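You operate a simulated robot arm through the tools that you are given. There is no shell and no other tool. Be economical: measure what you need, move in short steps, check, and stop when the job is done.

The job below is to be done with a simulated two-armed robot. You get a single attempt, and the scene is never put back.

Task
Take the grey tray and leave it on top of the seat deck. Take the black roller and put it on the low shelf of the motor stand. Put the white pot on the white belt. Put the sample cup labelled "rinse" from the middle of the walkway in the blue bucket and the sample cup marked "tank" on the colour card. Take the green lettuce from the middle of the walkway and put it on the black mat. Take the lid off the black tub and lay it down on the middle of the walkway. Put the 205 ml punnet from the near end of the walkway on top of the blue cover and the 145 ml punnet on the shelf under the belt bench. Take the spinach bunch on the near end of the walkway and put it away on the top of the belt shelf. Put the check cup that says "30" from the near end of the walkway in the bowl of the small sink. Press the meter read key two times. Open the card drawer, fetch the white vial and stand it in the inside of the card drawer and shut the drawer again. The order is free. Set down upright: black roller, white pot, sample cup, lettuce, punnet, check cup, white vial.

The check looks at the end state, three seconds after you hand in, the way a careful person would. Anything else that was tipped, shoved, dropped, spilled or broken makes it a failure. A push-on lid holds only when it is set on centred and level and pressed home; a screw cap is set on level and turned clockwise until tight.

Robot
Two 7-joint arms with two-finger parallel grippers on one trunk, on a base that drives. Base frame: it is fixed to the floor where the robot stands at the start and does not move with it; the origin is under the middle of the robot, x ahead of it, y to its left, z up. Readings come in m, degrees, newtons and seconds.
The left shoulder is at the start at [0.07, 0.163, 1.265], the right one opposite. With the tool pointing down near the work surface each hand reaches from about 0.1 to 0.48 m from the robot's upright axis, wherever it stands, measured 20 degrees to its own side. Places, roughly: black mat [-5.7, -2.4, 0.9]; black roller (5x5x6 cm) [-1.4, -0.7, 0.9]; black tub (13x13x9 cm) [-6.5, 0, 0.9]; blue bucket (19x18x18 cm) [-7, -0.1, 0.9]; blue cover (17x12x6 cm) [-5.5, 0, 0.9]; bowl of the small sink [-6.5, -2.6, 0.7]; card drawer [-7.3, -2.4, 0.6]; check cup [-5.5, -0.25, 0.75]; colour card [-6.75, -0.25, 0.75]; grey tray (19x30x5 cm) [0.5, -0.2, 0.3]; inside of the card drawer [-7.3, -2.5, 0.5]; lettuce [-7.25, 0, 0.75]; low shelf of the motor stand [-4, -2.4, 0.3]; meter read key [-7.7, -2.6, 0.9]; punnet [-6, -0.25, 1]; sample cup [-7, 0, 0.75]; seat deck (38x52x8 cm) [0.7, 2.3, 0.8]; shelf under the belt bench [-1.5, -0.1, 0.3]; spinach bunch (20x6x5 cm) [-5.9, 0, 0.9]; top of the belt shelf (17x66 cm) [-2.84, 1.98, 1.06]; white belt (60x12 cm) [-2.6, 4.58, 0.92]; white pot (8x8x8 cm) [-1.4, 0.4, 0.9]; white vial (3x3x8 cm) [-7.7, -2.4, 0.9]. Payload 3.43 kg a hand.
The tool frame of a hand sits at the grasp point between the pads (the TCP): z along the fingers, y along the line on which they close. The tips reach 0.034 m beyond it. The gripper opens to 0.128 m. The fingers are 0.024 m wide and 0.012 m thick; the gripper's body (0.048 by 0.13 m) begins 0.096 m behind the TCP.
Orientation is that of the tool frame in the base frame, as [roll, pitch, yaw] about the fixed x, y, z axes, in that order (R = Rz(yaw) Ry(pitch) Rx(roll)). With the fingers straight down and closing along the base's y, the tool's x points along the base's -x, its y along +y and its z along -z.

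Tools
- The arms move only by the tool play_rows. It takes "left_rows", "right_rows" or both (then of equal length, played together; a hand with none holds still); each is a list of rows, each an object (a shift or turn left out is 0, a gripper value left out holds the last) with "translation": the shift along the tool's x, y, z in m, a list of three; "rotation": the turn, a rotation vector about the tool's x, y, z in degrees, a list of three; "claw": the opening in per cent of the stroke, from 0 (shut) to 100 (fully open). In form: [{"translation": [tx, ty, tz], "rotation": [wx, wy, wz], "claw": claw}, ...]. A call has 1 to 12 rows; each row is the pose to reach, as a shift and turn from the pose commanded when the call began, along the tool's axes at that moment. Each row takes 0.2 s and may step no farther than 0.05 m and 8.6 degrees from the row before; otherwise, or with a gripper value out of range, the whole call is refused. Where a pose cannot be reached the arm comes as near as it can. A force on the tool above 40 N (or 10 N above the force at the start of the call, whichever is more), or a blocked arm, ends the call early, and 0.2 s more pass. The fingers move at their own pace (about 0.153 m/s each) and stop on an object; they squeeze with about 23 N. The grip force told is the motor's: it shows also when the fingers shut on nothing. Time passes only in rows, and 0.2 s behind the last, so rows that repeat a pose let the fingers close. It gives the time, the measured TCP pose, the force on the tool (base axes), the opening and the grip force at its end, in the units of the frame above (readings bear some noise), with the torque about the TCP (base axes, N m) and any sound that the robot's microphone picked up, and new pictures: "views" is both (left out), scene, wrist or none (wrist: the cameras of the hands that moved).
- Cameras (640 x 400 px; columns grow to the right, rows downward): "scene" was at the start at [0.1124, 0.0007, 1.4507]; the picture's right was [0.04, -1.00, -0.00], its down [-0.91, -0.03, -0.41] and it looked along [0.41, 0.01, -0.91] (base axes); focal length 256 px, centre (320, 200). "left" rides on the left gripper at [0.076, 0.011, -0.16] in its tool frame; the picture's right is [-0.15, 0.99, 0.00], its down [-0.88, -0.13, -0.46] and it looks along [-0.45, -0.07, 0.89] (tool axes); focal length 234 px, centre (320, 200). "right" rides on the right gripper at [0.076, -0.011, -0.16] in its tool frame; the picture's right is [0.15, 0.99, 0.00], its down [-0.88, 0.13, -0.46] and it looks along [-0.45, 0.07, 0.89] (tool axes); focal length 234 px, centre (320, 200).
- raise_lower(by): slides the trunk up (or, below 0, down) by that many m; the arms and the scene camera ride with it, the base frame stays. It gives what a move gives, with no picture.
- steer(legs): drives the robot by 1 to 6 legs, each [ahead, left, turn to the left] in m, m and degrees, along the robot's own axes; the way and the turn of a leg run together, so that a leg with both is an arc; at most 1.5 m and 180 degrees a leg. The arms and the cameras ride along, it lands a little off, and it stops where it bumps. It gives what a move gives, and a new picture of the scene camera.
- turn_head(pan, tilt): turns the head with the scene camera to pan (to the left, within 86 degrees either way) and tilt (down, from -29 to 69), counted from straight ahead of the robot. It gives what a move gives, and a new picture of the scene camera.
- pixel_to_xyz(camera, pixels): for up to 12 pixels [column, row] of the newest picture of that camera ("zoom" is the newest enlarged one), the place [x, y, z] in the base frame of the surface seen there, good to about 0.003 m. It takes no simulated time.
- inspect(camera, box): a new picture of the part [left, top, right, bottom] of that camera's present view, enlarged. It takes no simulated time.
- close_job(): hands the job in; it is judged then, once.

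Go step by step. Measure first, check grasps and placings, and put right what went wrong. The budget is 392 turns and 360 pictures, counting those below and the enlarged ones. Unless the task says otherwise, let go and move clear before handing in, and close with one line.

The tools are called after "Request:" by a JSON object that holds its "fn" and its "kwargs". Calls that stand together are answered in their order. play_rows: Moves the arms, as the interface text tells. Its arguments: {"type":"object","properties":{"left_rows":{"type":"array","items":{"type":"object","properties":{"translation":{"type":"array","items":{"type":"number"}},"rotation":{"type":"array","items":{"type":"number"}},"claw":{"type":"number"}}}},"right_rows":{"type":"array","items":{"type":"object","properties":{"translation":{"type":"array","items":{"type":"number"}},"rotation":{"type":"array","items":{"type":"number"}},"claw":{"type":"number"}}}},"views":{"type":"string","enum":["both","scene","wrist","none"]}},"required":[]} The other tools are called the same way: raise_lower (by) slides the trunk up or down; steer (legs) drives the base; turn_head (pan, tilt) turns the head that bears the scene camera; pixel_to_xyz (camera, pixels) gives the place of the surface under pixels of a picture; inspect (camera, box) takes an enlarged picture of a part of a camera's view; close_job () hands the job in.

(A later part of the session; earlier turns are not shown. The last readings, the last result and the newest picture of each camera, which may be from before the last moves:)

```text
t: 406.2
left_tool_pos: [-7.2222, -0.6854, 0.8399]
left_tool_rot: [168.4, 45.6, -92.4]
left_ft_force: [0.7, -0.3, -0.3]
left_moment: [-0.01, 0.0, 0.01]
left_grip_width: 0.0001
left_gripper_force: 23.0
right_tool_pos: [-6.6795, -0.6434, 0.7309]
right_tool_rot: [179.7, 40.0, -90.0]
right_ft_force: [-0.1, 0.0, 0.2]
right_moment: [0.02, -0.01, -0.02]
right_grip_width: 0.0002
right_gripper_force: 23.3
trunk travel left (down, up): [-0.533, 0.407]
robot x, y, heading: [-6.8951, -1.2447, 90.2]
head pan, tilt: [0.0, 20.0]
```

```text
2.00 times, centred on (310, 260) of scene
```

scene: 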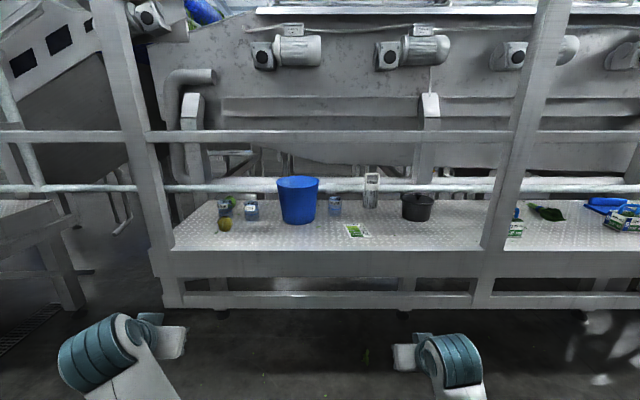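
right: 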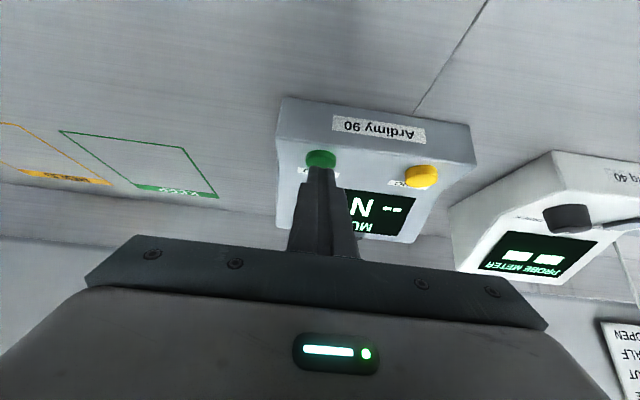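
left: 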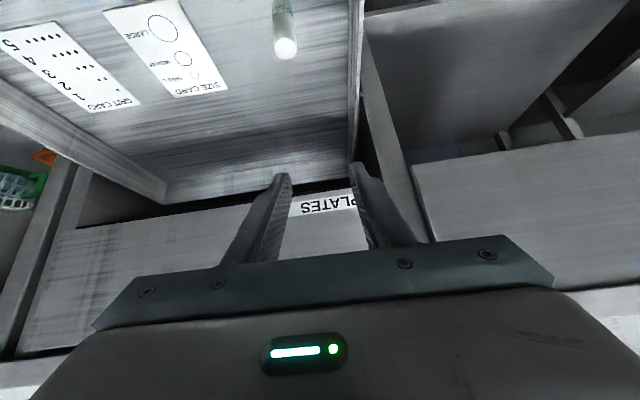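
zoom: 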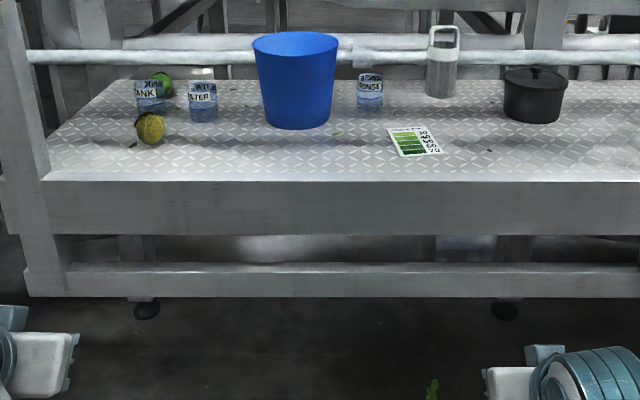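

Base can slide under the deck (kick rail bottom z 0.58). Straighten the left hand (tilt ≈55°, facing north), open it, and raise the trunk 0.08.

Request:
{"fn": "play_rows", "kwargs": {"left_rows": [{"rotation": [4.8, -5.9, -1.0], "claw": 100}, {"rotation": [9.7, -11.9, -2.0]}, {"rotation": [9.7, -11.9, -2.0]}], "views": "none"}}

Request:
{"fn": "raise_lower", "kwargs": {"by": 0.1}}

Request:
{"fn": "steer", "kwargs": {"legs": [[0, 0.12, 0], [0.25, 0, 0]]}}

Request:
{"fn": "inspect", "kwargs": {"camera": "left", "box": [0, 0, 640, 400]}}

```text
t: 407.0
left_tool_pos: [-7.2223, -0.6856, 0.8414]
left_tool_rot: [178.9, 57.8, -91.4]
left_ft_force: [-1.0, 0.9, 0.3]
left_moment: [0.01, -0.02, -0.01]
left_grip_width: 0.128
left_gripper_force: 0.0
right_tool_pos: [-6.6794, -0.6426, 0.73]
right_tool_rot: [179.8, 40.1, -90.0]
right_ft_force: [0.3, 0.0, 0.7]
right_moment: [0.01, 0.01, -0.01]
right_grip_width: 0.0
right_gripper_force: 23.6
trunk travel left (down, up): [-0.533, 0.407]
robot x, y, heading: [-6.8944, -1.2502, 90.1]
head pan, tilt: [0.0, 20.0]
```

```text
t: 408.3
left_tool_pos: [-7.2226, -0.6856, 0.9405]
left_tool_rot: [178.8, 57.7, -91.4]
left_ft_force: [-0.7, -0.8, 0.4]
left_moment: [0.02, -0.01, 0.02]
left_grip_width: 0.1281
left_gripper_force: 0.2
right_tool_pos: [-6.6796, -0.6433, 0.83]
right_tool_rot: [179.8, 40.0, -90.1]
right_ft_force: [0.4, -0.3, 0.3]
right_moment: [-0.04, -0.02, -0.01]
right_grip_width: 0.0
right_gripper_force: 22.8
trunk travel left (down, up): [-0.633, 0.307]
robot x, y, heading: [-6.8943, -1.2528, 90.0]
head pan, tilt: [0.0, 20.0]
```

```text
t: 411.0
left_tool_pos: [-7.3437, -0.4359, 0.94]
left_tool_rot: [178.8, 57.8, -91.4]
left_ft_force: [0.0, 0.4, -0.1]
left_moment: [0.01, -0.02, -0.02]
left_grip_width: 0.1279
left_gripper_force: 0.1
right_tool_pos: [-6.8007, -0.3931, 0.8291]
right_tool_rot: [179.9, 39.9, -89.8]
right_ft_force: [0.2, 0.7, -0.4]
right_moment: [-0.03, -0.02, 0.03]
right_grip_width: 0.0
right_gripper_force: 23.0
trunk travel left (down, up): [-0.633, 0.307]
robot x, y, heading: [-7.0185, -0.9971, 90.5]
head pan, tilt: [0.0, 20.0]
```

scene: 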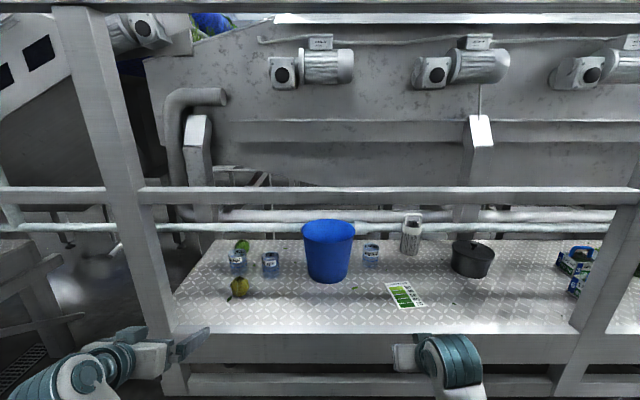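

```text
1.00 times, centred on (320, 200) of left (not enlarged: the box is as wide or as high as the picture)
```

zoom: 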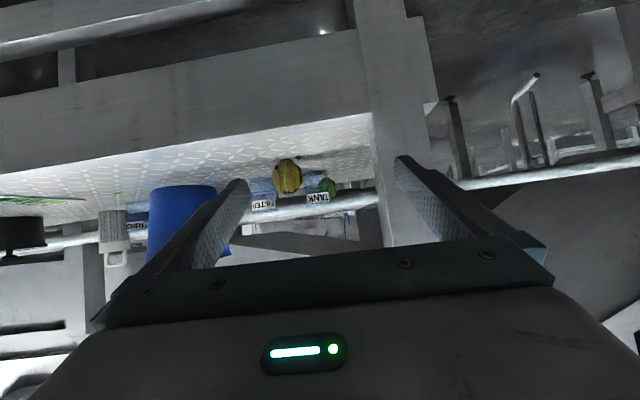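

Right hand must rise before going further; TANK cup is behind the yellow lettuce. Measure cups and lettuces from this view.

Request:
{"fn": "inspect", "kwargs": {"camera": "scene", "box": [200, 220, 400, 345]}}

Request:
{"fn": "pixel_to_xyz", "kwargs": {"camera": "zoom", "pixels": [[120, 130], [95, 130], [145, 130], [120, 97], [225, 140], [195, 140], [255, 140], [550, 105], [520, 105], [575, 105], [135, 75], [125, 215]]}}

Request:
{"fn": "play_rows", "kwargs": {"right_rows": [{"translation": [-0.025, 0, -0.03]}, {"translation": [-0.05, 0, -0.06]}, {"translation": [-0.077, 0, -0.092]}, {"translation": [-0.077, 0, -0.092]}], "left_rows": [{"rotation": [0, 5, 0]}, {"rotation": [0, 11, 0]}, {"translation": [-0.03, 0, -0.03], "rotation": [0, 11, 0]}, {"translation": [-0.055, 0, -0.045], "rotation": [0, 11, 0]}], "views": "none"}}

```text
3.20 times, centred on (300, 282) of scene
```

zoom: 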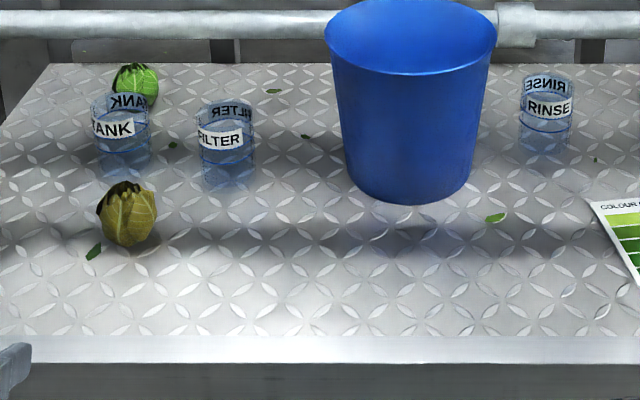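

```text
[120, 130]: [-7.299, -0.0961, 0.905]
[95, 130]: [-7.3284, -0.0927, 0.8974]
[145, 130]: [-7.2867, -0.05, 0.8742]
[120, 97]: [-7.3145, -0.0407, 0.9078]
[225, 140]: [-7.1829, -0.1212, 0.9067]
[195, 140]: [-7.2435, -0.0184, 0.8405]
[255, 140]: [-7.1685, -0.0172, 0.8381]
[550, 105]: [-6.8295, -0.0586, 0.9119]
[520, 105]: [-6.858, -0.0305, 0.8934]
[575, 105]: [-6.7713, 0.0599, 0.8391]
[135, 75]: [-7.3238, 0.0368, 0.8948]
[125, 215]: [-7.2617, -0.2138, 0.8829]
```

```text
t: 412.0
left_tool_pos: [-7.3445, -0.4204, 1.0014]
left_tool_rot: [178.2, 57.3, -93.3]
left_ft_force: [0.4, 0.5, -0.2]
left_moment: [0.02, -0.01, -0.03]
left_grip_width: 0.128
left_gripper_force: 0.2
left hand out of reach, approached as far as the arm can: row 2, 3, 4
right_tool_pos: [-6.8024, -0.3942, 0.9519]
right_tool_rot: [180.0, 39.9, -89.8]
right_ft_force: [-0.5, -0.3, 0.9]
right_moment: [-0.02, -0.07, -0.07]
right_grip_width: 0.0002
right_gripper_force: 23.8
trunk travel left (down, up): [-0.633, 0.307]
robot x, y, heading: [-7.0203, -0.9969, 89.8]
head pan, tilt: [0.0, 20.0]
```

TANK cup centre ≈(−7.305, −0.065), top 0.908, Ø≈6 cm. The hand must extend before steepening. Lower 3 cm, drive right 0.04 and ahead 0.2.

Request:
{"fn": "raise_lower", "kwargs": {"by": -0.03}}

Request:
{"fn": "steer", "kwargs": {"legs": [[0, -0.04, 0], [0.2, 0, 0]]}}

Request:
{"fn": "inspect", "kwargs": {"camera": "left", "box": [0, 0, 640, 400]}}

```text
t: 412.8
left_tool_pos: [-7.3426, -0.4205, 0.974]
left_tool_rot: [178.0, 57.3, -93.5]
left_ft_force: [-0.1, -0.4, 0.0]
left_moment: [0.0, -0.02, -0.03]
left_grip_width: 0.128
left_gripper_force: 0.0
right_tool_pos: [-6.7992, -0.3935, 0.9207]
right_tool_rot: [179.8, 40.0, -90.0]
right_ft_force: [0.0, 0.6, 0.4]
right_moment: [-0.05, 0.02, -0.04]
right_grip_width: 0.0
right_gripper_force: 22.9
trunk travel left (down, up): [-0.603, 0.337]
robot x, y, heading: [-7.015, -0.9991, 90.1]
head pan, tilt: [0.0, 20.0]
```

```text
t: 414.8
left_tool_pos: [-7.3032, -0.2183, 0.9733]
left_tool_rot: [178.0, 57.2, -93.5]
left_ft_force: [-0.4, 0.1, 0.1]
left_moment: [0.01, 0.0, -0.01]
left_grip_width: 0.128
left_gripper_force: 0.0
right_tool_pos: [-6.7597, -0.1906, 0.9208]
right_tool_rot: [179.8, 40.0, -89.8]
right_ft_force: [0.1, -0.4, -0.5]
right_moment: [0.02, 0.02, 0.0]
right_grip_width: 0.0
right_gripper_force: 23.2
trunk travel left (down, up): [-0.603, 0.337]
robot x, y, heading: [-6.9757, -0.7986, 90.3]
head pan, tilt: [0.0, 20.0]
```

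scene: 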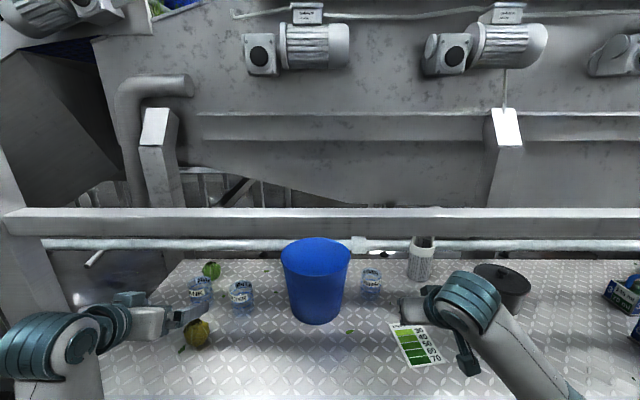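

```text
1.00 times, centred on (320, 200) of left (not enlarged: the box is as wide or as high as the picture)
```

zoom: 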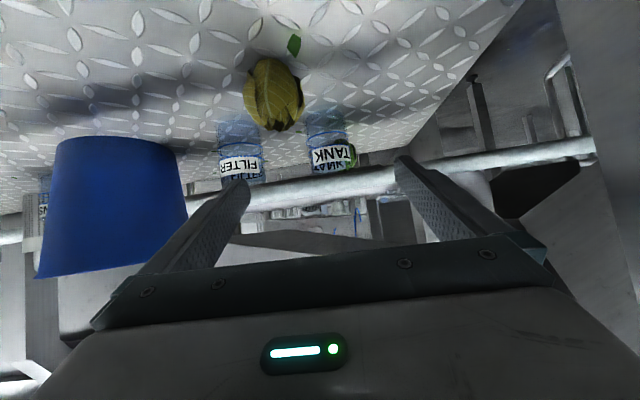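

Forward over the cup at height, then descend with a 70 % opening, steepening to ~48°.

Request:
{"fn": "play_rows", "kwargs": {"left_rows": [{"translation": [-0.024, 0, 0.037], "claw": 70}, {"translation": [-0.048, 0, 0.073]}, {"translation": [-0.0705, 0, 0.109], "rotation": [0, 4, 0]}, {"translation": [-0.0705, 0, 0.109], "rotation": [0, 9, 0]}, {"translation": [-0.05, 0, 0.13], "rotation": [0, 9, 0]}, {"translation": [-0.028, 0, 0.155], "rotation": [0, 9, 0]}, {"translation": [-0.005, 0, 0.179], "rotation": [0, 9, 0]}, {"translation": [-0.005, 0, 0.179], "rotation": [0, 9, 0]}], "views": "both"}}

```text
t: 416.6
left_tool_pos: [-7.2993, -0.0652, 0.8809]
left_tool_rot: [178.3, 48.2, -93.1]
left_ft_force: [-0.1, 0.5, -0.3]
left_moment: [0.0, 0.0, 0.0]
left_grip_width: 0.0894
left_gripper_force: 0.0
right_tool_pos: [-6.7607, -0.1924, 0.9215]
right_tool_rot: [179.8, 40.0, -90.0]
right_ft_force: [1.4, -0.1, 0.7]
right_moment: [-0.05, 0.02, -0.01]
right_grip_width: 0.0
right_gripper_force: 23.0
trunk travel left (down, up): [-0.603, 0.337]
robot x, y, heading: [-6.9741, -0.7942, 90.3]
head pan, tilt: [0.0, 20.0]
```

scene: 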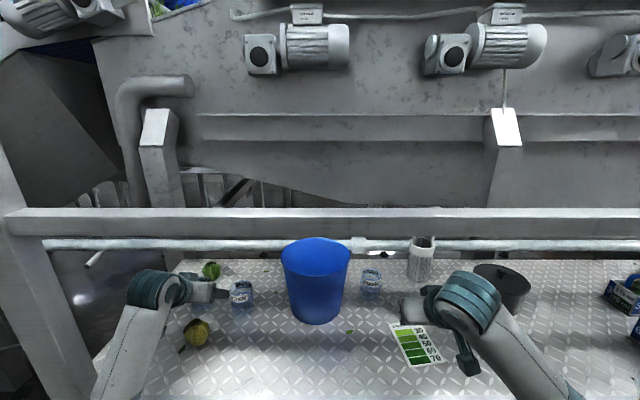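
left: 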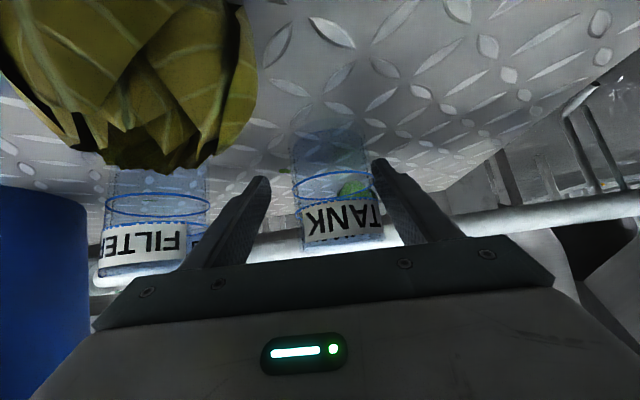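

The cup is 1 cm left of centre. Shift 1 cm, close, and lift.

Request:
{"fn": "play_rows", "kwargs": {"left_rows": [{"translation": [0, 0.01, 0]}, {"translation": [0, 0.01, 0], "claw": 40}, {"translation": [0, 0.01, 0], "claw": 0}, {"translation": [0, 0.01, 0]}, {"translation": [0, 0.01, 0]}, {"translation": [-0.015, 0.01, -0.013]}, {"translation": [-0.037, 0.01, -0.033]}, {"translation": [-0.06, 0.01, -0.054]}], "views": "both"}}

```text
t: 418.4
left_tool_pos: [-7.3093, -0.0664, 0.9622]
left_tool_rot: [178.2, 48.4, -93.0]
left_ft_force: [-0.2, 0.4, -1.0]
left_moment: [-0.02, -0.02, 0.02]
left_grip_width: 0.0584
left_gripper_force: 23.6
right_tool_pos: [-6.7606, -0.1904, 0.9215]
right_tool_rot: [179.8, 39.9, -89.9]
right_ft_force: [0.2, 0.0, 0.8]
right_moment: [0.0, -0.02, 0.0]
right_grip_width: 0.0
right_gripper_force: 23.3
trunk travel left (down, up): [-0.603, 0.337]
robot x, y, heading: [-6.9741, -0.7917, 90.1]
head pan, tilt: [0.0, 20.0]
```

scene: 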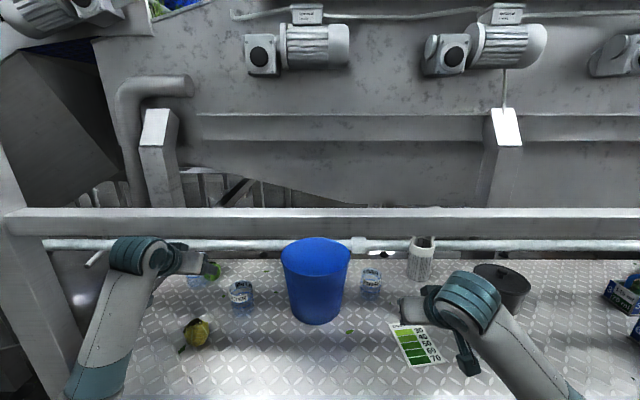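
left: 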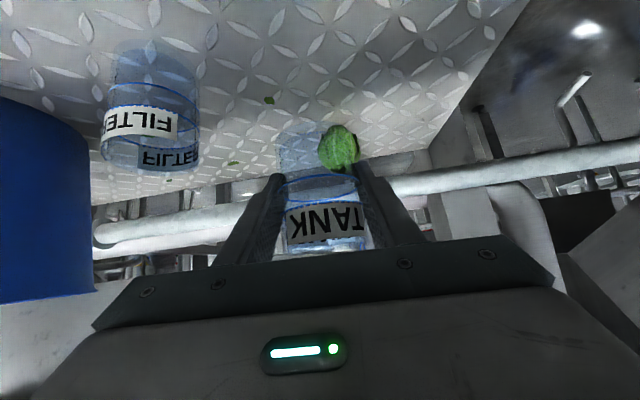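

TANK cup is held (58 mm; TCP 0.0435 above its base). Measure the card, then retreat and retract the right arm.

Request:
{"fn": "pixel_to_xyz", "kwargs": {"camera": "scene", "pixels": [[393, 326], [421, 323], [443, 361], [411, 366], [417, 345], [430, 340], [290, 260], [315, 318], [343, 258], [315, 243]]}}

Request:
{"fn": "steer", "kwargs": {"legs": [[-0.35, 0, 0]]}}

Request:
{"fn": "play_rows", "kwargs": {"right_rows": [{"translation": [0.035, 0, -0.03]}, {"translation": [0.07, 0, -0.06]}, {"translation": [0.105, 0, -0.09]}, {"translation": [0.14, 0, -0.12]}], "views": "none"}}

```text
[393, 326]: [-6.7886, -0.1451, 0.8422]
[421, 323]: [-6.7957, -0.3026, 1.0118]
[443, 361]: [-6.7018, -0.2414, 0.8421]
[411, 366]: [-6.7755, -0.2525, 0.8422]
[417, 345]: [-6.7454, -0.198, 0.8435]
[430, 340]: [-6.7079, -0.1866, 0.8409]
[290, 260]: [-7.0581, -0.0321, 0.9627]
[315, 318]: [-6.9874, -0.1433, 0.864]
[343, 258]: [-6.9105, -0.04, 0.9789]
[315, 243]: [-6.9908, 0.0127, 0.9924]
```

```text
t: 420.7
left_tool_pos: [-7.3084, -0.4189, 0.9619]
left_tool_rot: [178.4, 48.3, -92.8]
left_ft_force: [-0.4, -1.1, -0.4]
left_moment: [0.02, 0.01, -0.03]
left_grip_width: 0.0581
left_gripper_force: 23.5
right_tool_pos: [-6.7603, -0.5426, 0.9215]
right_tool_rot: [179.8, 40.0, -89.7]
right_ft_force: [-0.6, -0.9, 0.8]
right_moment: [0.0, 0.0, -0.01]
right_grip_width: 0.0003
right_gripper_force: 23.2
trunk travel left (down, up): [-0.603, 0.337]
robot x, y, heading: [-6.9729, -1.1488, 90.5]
head pan, tilt: [0.0, 20.0]
```

scene: 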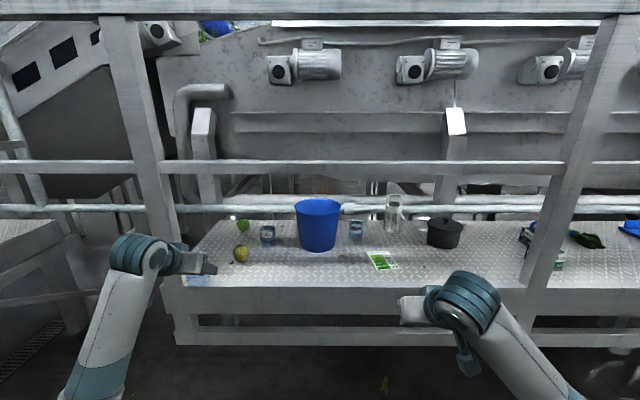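

```text
t: 421.7
left_tool_pos: [-7.3112, -0.4185, 0.9616]
left_tool_rot: [178.4, 48.3, -92.8]
left_ft_force: [-0.7, -0.3, -1.5]
left_moment: [0.02, -0.01, 0.01]
left_grip_width: 0.058
left_gripper_force: 23.2
right_tool_pos: [-6.7707, -0.614, 0.9233]
right_tool_rot: [179.8, 39.9, -89.7]
right_ft_force: [-0.3, -0.4, 0.2]
right_moment: [-0.03, -0.02, 0.0]
right_grip_width: 0.0001
right_gripper_force: 23.6
right hand out of reach, approached as far as the arm can: row 2, 3, 4
trunk travel left (down, up): [-0.603, 0.337]
robot x, y, heading: [-6.9729, -1.1513, 90.5]
head pan, tilt: [0.0, 20.0]
```

Card centre ≈(−6.745, −0.193), z 0.842. Strafe right 0.566 and drive ahead 0.22.

Request:
{"fn": "steer", "kwargs": {"legs": [[0, -0.566, -0.4], [0.22, 0, 0]]}}

Request:
{"fn": "inspect", "kwargs": {"camera": "left", "box": [0, 0, 640, 400]}}

```text
t: 426.2
left_tool_pos: [-6.7394, -0.1957, 0.9609]
left_tool_rot: [178.3, 48.3, -93.1]
left_ft_force: [0.0, -0.5, -0.3]
left_moment: [-0.01, -0.01, -0.04]
left_grip_width: 0.058
left_gripper_force: 22.9
right_tool_pos: [-6.2036, -0.3945, 0.9238]
right_tool_rot: [179.7, 39.9, -90.0]
right_ft_force: [-0.3, 0.3, 0.0]
right_moment: [0.0, 0.01, -0.01]
right_grip_width: 0.0
right_gripper_force: 23.0
trunk travel left (down, up): [-0.603, 0.337]
robot x, y, heading: [-6.4124, -0.9252, 89.8]
head pan, tilt: [0.0, 20.0]
```

scene: 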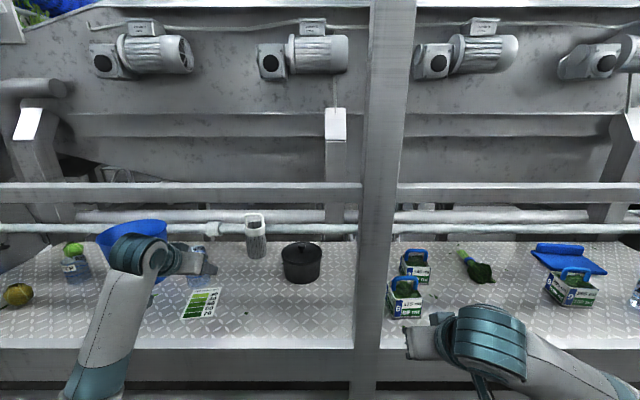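

```text
1.00 times, centred on (320, 200) of left (not enlarged: the box is as wide or as high as the picture)
```

zoom: 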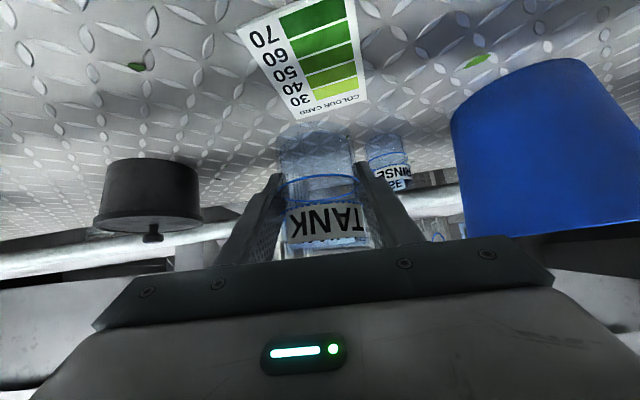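

Request:
{"fn": "pixel_to_xyz", "kwargs": {"camera": "zoom", "pixels": [[310, 60], [240, 30], [300, 115], [365, 95], [270, 75], [335, 30]]}}

```text
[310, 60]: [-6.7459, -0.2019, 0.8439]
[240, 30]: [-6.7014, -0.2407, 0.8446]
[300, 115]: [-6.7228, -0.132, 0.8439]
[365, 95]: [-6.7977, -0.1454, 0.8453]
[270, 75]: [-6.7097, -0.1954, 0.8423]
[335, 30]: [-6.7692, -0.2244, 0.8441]
```

Card centre ≈(−6.748, −0.193). Shift 8 mm and descend to contact.

Request:
{"fn": "play_rows", "kwargs": {"left_rows": [{"translation": [0.0, 0.008, 0]}, {"translation": [0.022, 0.008, 0.02]}, {"translation": [0.04, 0.008, 0.036]}, {"translation": [0.0486, 0.008, 0.0432]}, {"translation": [0.0523, 0.008, 0.0466]}, {"translation": [0.0545, 0.008, 0.0486]}, {"translation": [0.0545, 0.008, 0.0486]}], "views": "wrist"}}

```text
t: 427.8
left_tool_pos: [-6.7497, -0.1955, 0.8891]
left_tool_rot: [178.3, 48.3, -93.1]
left_ft_force: [0.2, -0.2, -0.9]
left_moment: [0.01, 0.0, 0.0]
left_grip_width: 0.0578
left_gripper_force: 23.2
right_tool_pos: [-6.2033, -0.3961, 0.9224]
right_tool_rot: [179.9, 39.9, -90.0]
right_ft_force: [-0.3, 0.3, -0.8]
right_moment: [0.0, -0.02, 0.0]
right_grip_width: 0.0002
right_gripper_force: 22.5
trunk travel left (down, up): [-0.603, 0.337]
robot x, y, heading: [-6.4124, -0.9287, 90.2]
head pan, tilt: [0.0, 20.0]
```

left: 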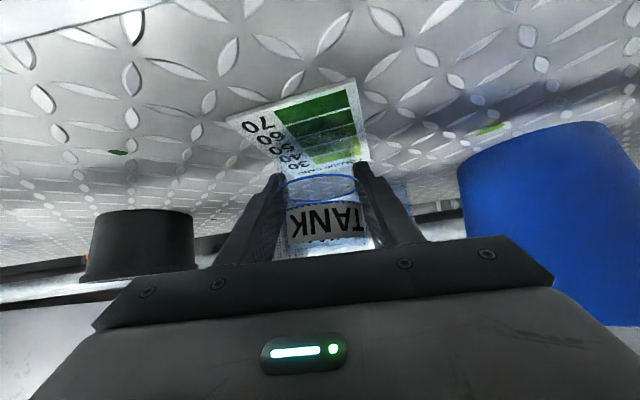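

Request:
{"fn": "play_rows", "kwargs": {"left_rows": [{"translation": [0.0015, 0, 0.0013]}, {"translation": [0.003, 0, 0.0027]}, {"translation": [0.003, 0, 0.0027]}], "views": "none"}}

```text
t: 428.6
left_tool_pos: [-6.7496, -0.1978, 0.8844]
left_tool_rot: [178.3, 48.4, -93.2]
left_ft_force: [-0.5, 0.6, 3.7]
left_moment: [-0.02, -0.08, 0.04]
left_grip_width: 0.0578
left_gripper_force: 22.8
right_tool_pos: [-6.203, -0.397, 0.9238]
right_tool_rot: [179.8, 39.8, -90.0]
right_ft_force: [0.2, -0.4, -1.2]
right_moment: [0.0, 0.01, -0.05]
right_grip_width: 0.0
right_gripper_force: 22.8
trunk travel left (down, up): [-0.603, 0.337]
robot x, y, heading: [-6.4059, -0.93, 90.4]
head pan, tilt: [0.0, 20.0]
```

Contact. Release and lift straight up.

Request:
{"fn": "play_rows", "kwargs": {"left_rows": [{"translation": [-0.0007, 0, -0.0006]}, {"claw": 52}, {"claw": 60}, {"claw": 65}, {"translation": [-0.022, 0, -0.02]}, {"translation": [-0.05, 0, -0.045]}, {"translation": [-0.075, 0, -0.067]}, {"translation": [-0.075, 0, -0.067]}], "views": "both"}}

```text
t: 430.4
left_tool_pos: [-6.7481, -0.1963, 0.9847]
left_tool_rot: [178.2, 48.4, -93.1]
left_ft_force: [-0.2, -0.5, 0.8]
left_moment: [0.02, -0.01, 0.01]
left_grip_width: 0.0833
left_gripper_force: 0.1
right_tool_pos: [-6.2041, -0.3945, 0.9227]
right_tool_rot: [179.8, 39.9, -90.0]
right_ft_force: [0.1, -1.1, -0.6]
right_moment: [0.01, 0.0, 0.0]
right_grip_width: 0.0
right_gripper_force: 23.2
trunk travel left (down, up): [-0.603, 0.337]
robot x, y, heading: [-6.4092, -0.9271, 90.2]
head pan, tilt: [0.0, 20.0]
```

scene: 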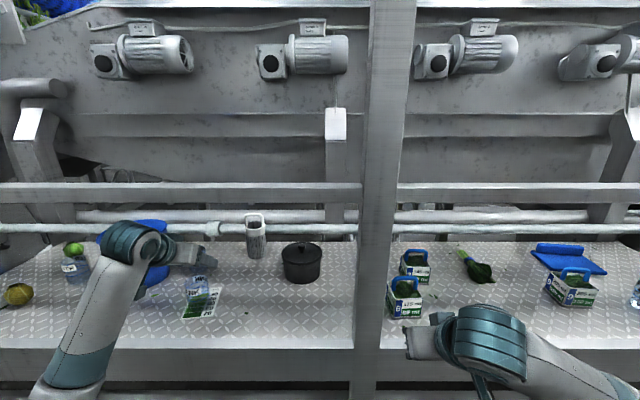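
left: 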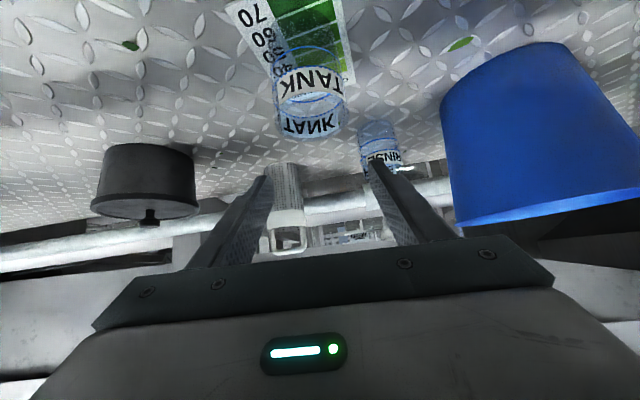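

The TANK cup stands on the card. For the tub lid I'll use the right hand; first back out and fold the left hand down and back.

Request:
{"fn": "steer", "kwargs": {"legs": [[-0.35, 0, 0]]}}

Request:
{"fn": "play_rows", "kwargs": {"left_rows": [{"translation": [0.045, 0, -0.003]}, {"translation": [0.09, 0, -0.005]}, {"translation": [0.135, 0, -0.008], "rotation": [0, 6, 0]}, {"translation": [0.18, 0, -0.01], "rotation": [0, 12, 0]}, {"translation": [0.225, 0, -0.013], "rotation": [0, 18, 0]}, {"translation": [0.27, 0, -0.016], "rotation": [0, 24, 0]}, {"translation": [0.315, 0, -0.018], "rotation": [0, 30, 0]}, {"translation": [0.36, 0, -0.021], "rotation": [0, 36, 0]}, {"translation": [0.405, 0, -0.023], "rotation": [0, 42, 0]}, {"translation": [0.45, 0, -0.026], "rotation": [0, 48, 0]}, {"translation": [0.495, 0, -0.028], "rotation": [0, 48, 0]}, {"translation": [0.53, 0, -0.03], "rotation": [0, 48, 0]}], "views": "none"}}

```text
t: 432.7
left_tool_pos: [-6.7491, -0.5437, 0.9855]
left_tool_rot: [178.3, 48.4, -93.1]
left_ft_force: [0.2, -1.6, 0.2]
left_moment: [0.0, -0.01, 0.0]
left_grip_width: 0.0831
left_gripper_force: 0.1
right_tool_pos: [-6.2026, -0.7415, 0.9234]
right_tool_rot: [179.7, 40.0, -89.9]
right_ft_force: [0.0, 0.7, -0.9]
right_moment: [0.03, -0.02, 0.02]
right_grip_width: 0.0
right_gripper_force: 22.7
trunk travel left (down, up): [-0.603, 0.337]
robot x, y, heading: [-6.4078, -1.2724, 90.2]
head pan, tilt: [0.0, 20.0]
```

scene: 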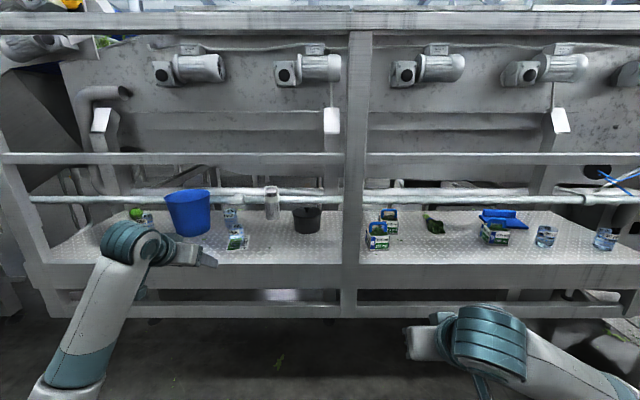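

```text
t: 435.3
left_tool_pos: [-6.7662, -0.9165, 0.6079]
left_tool_rot: [178.9, 0.3, -91.8]
left_ft_force: [-0.4, -0.8, -0.1]
left_moment: [0.01, -0.02, 0.01]
left_grip_width: 0.0831
left_gripper_force: 0.1
right_tool_pos: [-6.2028, -0.7412, 0.9224]
right_tool_rot: [179.8, 39.9, -90.0]
right_ft_force: [0.2, 0.0, 0.7]
right_moment: [0.01, -0.01, 0.0]
right_grip_width: 0.0001
right_gripper_force: 22.4
trunk travel left (down, up): [-0.603, 0.337]
robot x, y, heading: [-6.408, -1.2763, 90.2]
head pan, tilt: [0.0, 20.0]
```

Measure the tub, lid and knob, the near-end items as well.

Request:
{"fn": "inspect", "kwargs": {"camera": "scene", "box": [260, 170, 420, 270]}}

Request:
{"fn": "pixel_to_xyz", "kwargs": {"camera": "zoom", "pixels": [[183, 150], [183, 140], [185, 170], [130, 160], [240, 160], [185, 200], [185, 240], [465, 270], [470, 235], [515, 200], [60, 120], [510, 165]]}}

Request:
{"fn": "inspect", "kwargs": {"camera": "scene", "box": [360, 180, 640, 300]}}

```text
4.00 times, centred on (340, 220) of scene
```

zoom: 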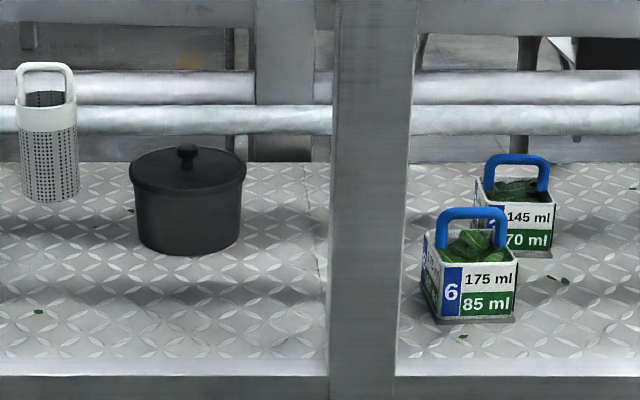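

```text
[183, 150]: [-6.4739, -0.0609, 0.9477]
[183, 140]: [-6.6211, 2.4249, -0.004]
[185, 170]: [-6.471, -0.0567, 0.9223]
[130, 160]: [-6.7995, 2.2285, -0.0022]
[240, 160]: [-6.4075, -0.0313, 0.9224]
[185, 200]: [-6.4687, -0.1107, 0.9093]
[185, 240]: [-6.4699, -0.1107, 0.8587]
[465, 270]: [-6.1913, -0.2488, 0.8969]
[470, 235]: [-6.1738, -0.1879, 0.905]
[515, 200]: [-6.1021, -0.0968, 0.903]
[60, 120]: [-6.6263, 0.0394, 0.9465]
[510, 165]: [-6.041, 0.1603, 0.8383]
```

```text
2.29 times, centred on (500, 240) of scene
```

zoom: 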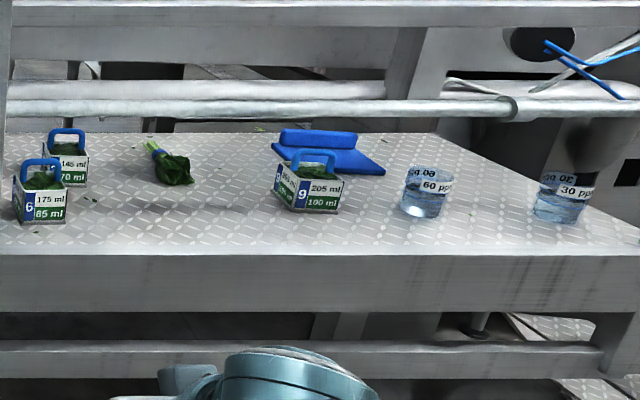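

Lid knob ≈(−6.472, −0.05), knob top 0.95, lid top 0.923. Move left 0.269, ahead 0.4, then extend and raise the right hand with fingers slightly open.

Request:
{"fn": "steer", "kwargs": {"legs": [[0, 0.269, 0], [0.42, 0, 0]]}}

Request:
{"fn": "play_rows", "kwargs": {"right_rows": [{"translation": [-0.04, 0, 0.02], "claw": 45}, {"translation": [-0.08, 0, 0.03]}, {"translation": [-0.115, 0, 0.04]}, {"translation": [-0.145, 0, 0.05]}, {"translation": [-0.145, 0, 0.05]}], "views": "both"}}

```text
t: 439.4
left_tool_pos: [-7.0382, -0.4966, 0.6081]
left_tool_rot: [178.9, 0.3, -91.7]
left_ft_force: [-0.2, 0.0, 0.2]
left_moment: [-0.01, 0.02, 0.0]
left_grip_width: 0.0832
left_gripper_force: 0.0
right_tool_pos: [-6.4745, -0.3203, 0.9227]
right_tool_rot: [179.7, 40.0, -90.0]
right_ft_force: [0.5, -0.5, 0.5]
right_moment: [0.01, 0.01, 0.0]
right_grip_width: 0.0
right_gripper_force: 22.7
trunk travel left (down, up): [-0.603, 0.337]
robot x, y, heading: [-6.6791, -0.853, 89.9]
head pan, tilt: [0.0, 20.0]
```

scene: 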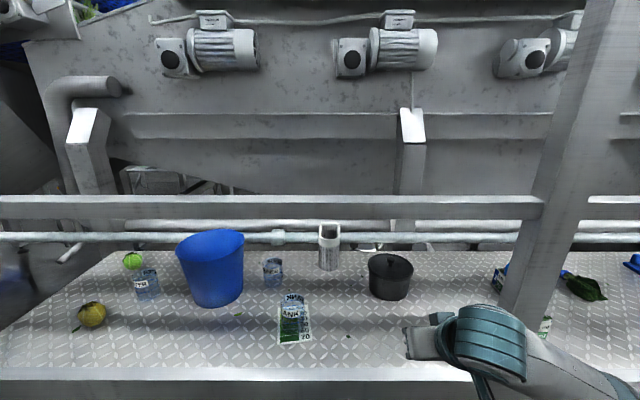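

```text
t: 440.6
left_tool_pos: [-7.038, -0.4956, 0.6088]
left_tool_rot: [178.9, 0.2, -91.8]
left_ft_force: [0.1, 0.5, -0.3]
left_moment: [-0.01, -0.02, 0.03]
left_grip_width: 0.0832
left_gripper_force: 0.1
right_tool_pos: [-6.4744, -0.1768, 0.9783]
right_tool_rot: [179.9, 40.0, -89.9]
right_ft_force: [1.8, 0.0, -0.6]
right_moment: [-0.03, 0.0, 0.01]
right_grip_width: 0.0576
right_gripper_force: 0.0
trunk travel left (down, up): [-0.603, 0.337]
robot x, y, heading: [-6.6809, -0.8508, 90.0]
head pan, tilt: [0.0, 20.0]
```

scene: 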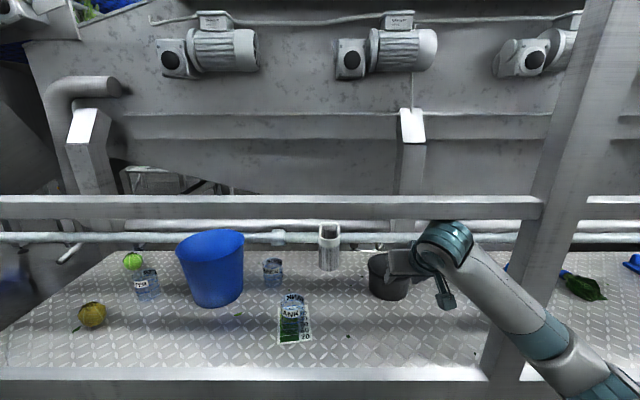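
right: 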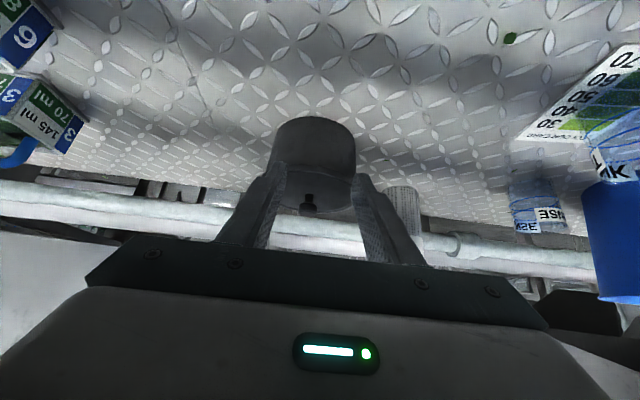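

Knob visible at (308,202). Measure it; and to keep the forearm off the post, shift the base left 0.1 while the hand stays.

Request:
{"fn": "pixel_to_xyz", "kwargs": {"camera": "right", "pixels": [[308, 205], [308, 198], [303, 200], [313, 200], [308, 212], [330, 190], [290, 205]]}}

Request:
{"fn": "inspect", "kwargs": {"camera": "right", "box": [250, 100, 410, 240]}}

Request:
{"fn": "steer", "kwargs": {"legs": [[0, 0.1, 0]]}}

Request:
{"fn": "play_rows", "kwargs": {"right_rows": [{"translation": [-0.005, -0.035, -0.006]}, {"translation": [-0.01, -0.07, -0.012]}, {"translation": [-0.015, -0.1, -0.018]}, {"translation": [-0.015, -0.1, -0.018]}], "views": "none"}}

```text
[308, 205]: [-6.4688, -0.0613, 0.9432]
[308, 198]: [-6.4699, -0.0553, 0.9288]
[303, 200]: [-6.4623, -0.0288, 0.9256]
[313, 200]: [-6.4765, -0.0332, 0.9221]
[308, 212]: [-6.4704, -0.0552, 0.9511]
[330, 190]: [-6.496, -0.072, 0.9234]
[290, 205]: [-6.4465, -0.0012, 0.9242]
```

```text
2.86 times, centred on (330, 170) of right
```

zoom: 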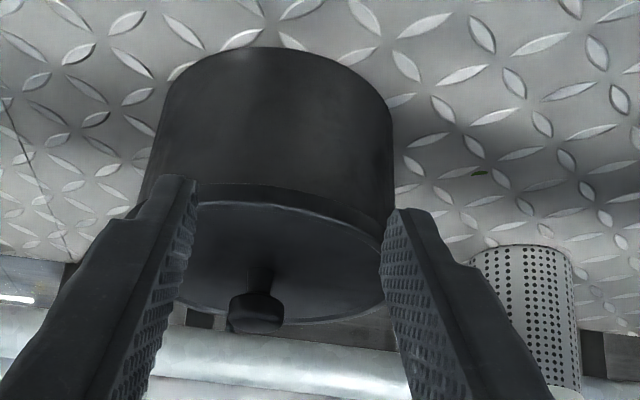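

```text
t: 441.7
left_tool_pos: [-7.1384, -0.496, 0.6086]
left_tool_rot: [179.0, 0.3, -91.7]
left_ft_force: [-0.2, 0.8, -0.1]
left_moment: [0.0, 0.0, 0.01]
left_grip_width: 0.083
left_gripper_force: 0.0
right_tool_pos: [-6.575, -0.1759, 0.9779]
right_tool_rot: [179.8, 40.0, -89.9]
right_ft_force: [-0.6, -0.6, 0.5]
right_moment: [0.0, -0.03, 0.0]
right_grip_width: 0.0579
right_gripper_force: 0.1
trunk travel left (down, up): [-0.603, 0.337]
robot x, y, heading: [-6.7809, -0.8522, 90.5]
head pan, tilt: [0.0, 20.0]
```

scene: 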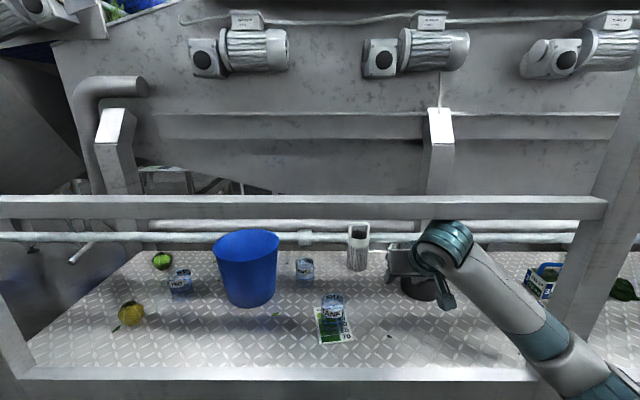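

```text
t: 442.9
left_tool_pos: [-7.1403, -0.4967, 0.6107]
left_tool_rot: [178.8, 0.1, -91.5]
left_ft_force: [0.3, -0.7, -0.1]
left_moment: [0.02, 0.05, -0.02]
left_grip_width: 0.0829
left_gripper_force: 0.0
right_tool_pos: [-6.4859, -0.1774, 0.9783]
right_tool_rot: [-179.2, 37.4, -88.0]
right_ft_force: [0.3, 0.2, -0.2]
right_moment: [0.03, 0.05, 0.03]
right_grip_width: 0.0574
right_gripper_force: 0.1
trunk travel left (down, up): [-0.603, 0.337]
robot x, y, heading: [-6.7829, -0.8529, 90.3]
head pan, tilt: [0.0, 20.0]
stopped in row 4 (right hand): the arm was blocked; the commanded pose is now the measured one
```

Knob is a mushroom (cap z 0.935–0.951) at (−6.4695, −0.052). Move over it, descend and close on the cap.

Request:
{"fn": "play_rows", "kwargs": {"right_rows": [{"translation": [-0.03, -0.008, 0.02], "claw": 35}, {"translation": [-0.06, -0.0165, 0.045]}, {"translation": [-0.0913, -0.0165, 0.0698]}, {"translation": [-0.085, -0.0165, 0.078]}, {"translation": [-0.0804, -0.0165, 0.0841]}, {"translation": [-0.0804, -0.0165, 0.0841]}], "views": "both"}}

```text
t: 444.3
left_tool_pos: [-7.1438, -0.4975, 0.607]
left_tool_rot: [179.2, 0.3, -91.5]
left_ft_force: [0.3, 0.4, 0.6]
left_moment: [-0.02, 0.03, 0.04]
left_grip_width: 0.0831
left_gripper_force: 0.2
right_tool_pos: [-6.4816, -0.0611, 0.9677]
right_tool_rot: [-178.9, 38.1, -87.7]
right_ft_force: [-0.5, -0.8, -0.2]
right_moment: [-0.01, 0.07, 0.02]
right_grip_width: 0.0449
right_gripper_force: 0.2
trunk travel left (down, up): [-0.603, 0.337]
robot x, y, heading: [-6.7814, -0.8519, 90.5]
head pan, tilt: [0.0, 20.0]
```

scene: 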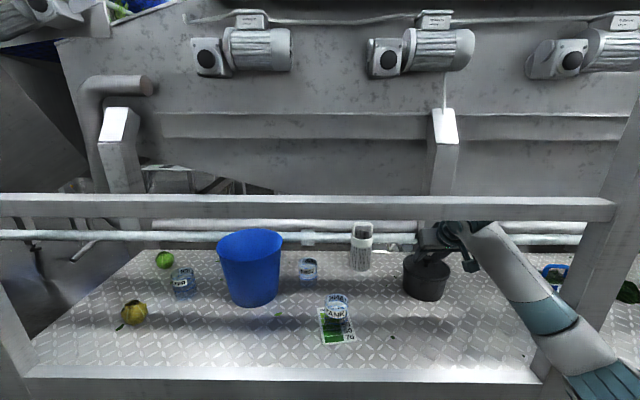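
right: 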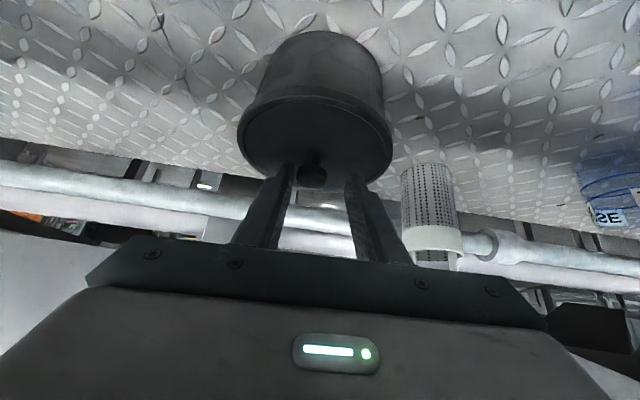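

Nearly there; the hand is ~1 cm left of the knob. Nudge base right 0.012 and lower with the trunk 6 mm.

Request:
{"fn": "steer", "kwargs": {"legs": [[0, -0.013, -0.4]]}}

Request:
{"fn": "raise_lower", "kwargs": {"by": -0.007}}

Request:
{"fn": "inspect", "kwargs": {"camera": "right", "box": [220, 100, 420, 260]}}

```text
t: 445.1
left_tool_pos: [-7.1401, -0.5001, 0.6086]
left_tool_rot: [179.1, 0.4, -91.3]
left_ft_force: [0.2, -0.4, -0.6]
left_moment: [-0.01, 0.0, 0.01]
left_grip_width: 0.0831
left_gripper_force: 0.0
right_tool_pos: [-6.4835, -0.0637, 0.9683]
right_tool_rot: [-179.2, 38.2, -87.1]
right_ft_force: [-0.6, -1.4, -0.4]
right_moment: [0.0, 0.02, 0.04]
right_grip_width: 0.045
right_gripper_force: 0.0
trunk travel left (down, up): [-0.603, 0.337]
robot x, y, heading: [-6.7795, -0.8513, 90.7]
head pan, tilt: [0.0, 20.0]
stopped in leg 1: the robot was blocked; the commanded pose is now the measured one
```

scene: 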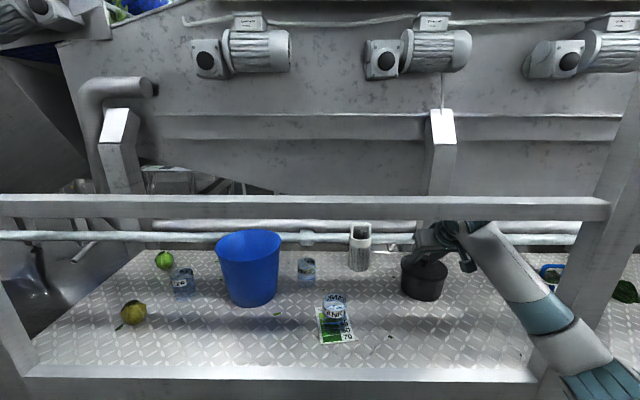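

```text
t: 445.7
left_tool_pos: [-7.1402, -0.4996, 0.6014]
left_tool_rot: [179.0, 0.5, -91.5]
left_ft_force: [0.1, -0.9, -0.1]
left_moment: [-0.03, 0.02, 0.0]
left_grip_width: 0.0832
left_gripper_force: 0.0
right_tool_pos: [-6.4806, -0.0652, 0.9606]
right_tool_rot: [-179.1, 38.1, -87.4]
right_ft_force: [-0.1, 0.1, 0.0]
right_moment: [-0.01, -0.02, -0.01]
right_grip_width: 0.0448
right_gripper_force: 0.0
trunk travel left (down, up): [-0.596, 0.344]
robot x, y, heading: [-6.7777, -0.8538, 90.4]
head pan, tilt: [0.0, 20.0]
```

```text
2.50 times, centred on (320, 180) of right
```

zoom: 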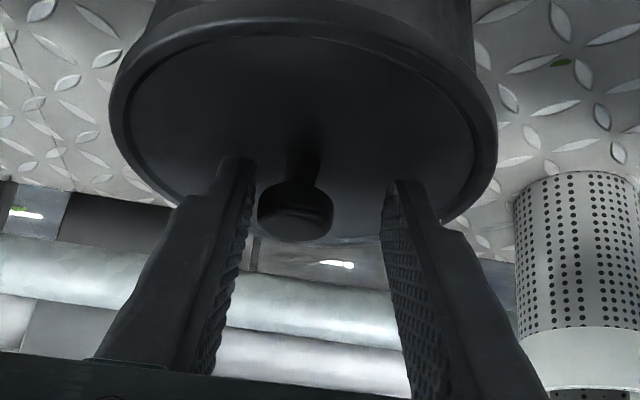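

Probably my forearm touches the post. The knob is ~8 mm off-centre; try a 7 mm arm shift to the right, then close.

Request:
{"fn": "play_rows", "kwargs": {"right_rows": [{"translation": [0, -0.004, 0]}, {"translation": [0, -0.007, 0]}, {"translation": [0, -0.007, 0], "claw": 10}, {"translation": [0, -0.007, 0], "claw": 0}, {"translation": [0, -0.007, 0]}], "views": "wrist"}}

```text
t: 446.9
left_tool_pos: [-7.1422, -0.4987, 0.6006]
left_tool_rot: [179.3, 0.5, -91.6]
left_ft_force: [-0.4, 0.2, 0.1]
left_moment: [0.01, 0.02, 0.0]
left_grip_width: 0.0831
left_gripper_force: 0.0
right_tool_pos: [-6.4791, -0.0636, 0.9625]
right_tool_rot: [-178.9, 38.2, -87.3]
right_ft_force: [-1.1, -0.5, 2.6]
right_moment: [0.05, 0.15, 0.0]
right_grip_width: 0.0242
right_gripper_force: 23.2
trunk travel left (down, up): [-0.596, 0.344]
robot x, y, heading: [-6.7783, -0.851, 90.5]
head pan, tilt: [0.0, 20.0]
heard: snap
```

right: 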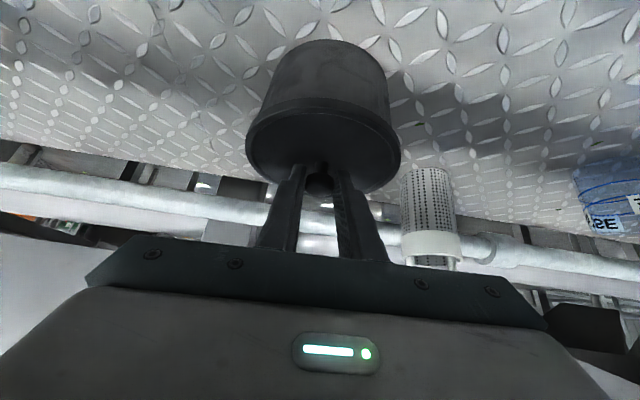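

Knob gripped (24 mm) and a snap was heard — the lid came loose. Lift slowly.

Request:
{"fn": "play_rows", "kwargs": {"right_rows": [{"translation": [-0.006, 0, -0.008]}, {"translation": [-0.012, 0, -0.016]}, {"translation": [-0.022, 0, -0.028]}, {"translation": [-0.034, 0, -0.043]}, {"translation": [-0.046, 0, -0.059]}, {"translation": [-0.046, 0, -0.059]}], "views": "both"}}

```text
t: 448.3
left_tool_pos: [-7.1385, -0.4987, 0.6014]
left_tool_rot: [179.1, 0.5, -91.4]
left_ft_force: [0.3, 0.7, 0.5]
left_moment: [0.0, 0.0, -0.03]
left_grip_width: 0.0832
left_gripper_force: 0.0
right_tool_pos: [-6.4727, -0.0662, 1.0375]
right_tool_rot: [-179.1, 38.3, -87.4]
right_ft_force: [0.0, 0.3, 0.3]
right_moment: [-0.01, -0.01, 0.02]
right_grip_width: 0.024
right_gripper_force: 23.0
trunk travel left (down, up): [-0.596, 0.344]
robot x, y, heading: [-6.7745, -0.8551, 90.5]
head pan, tilt: [0.0, 20.0]
```

scene: 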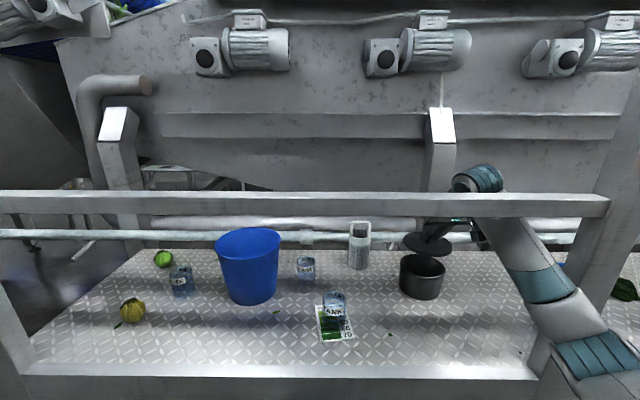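
right: 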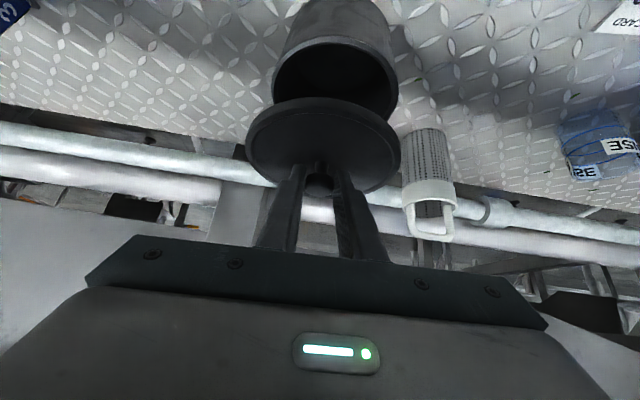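

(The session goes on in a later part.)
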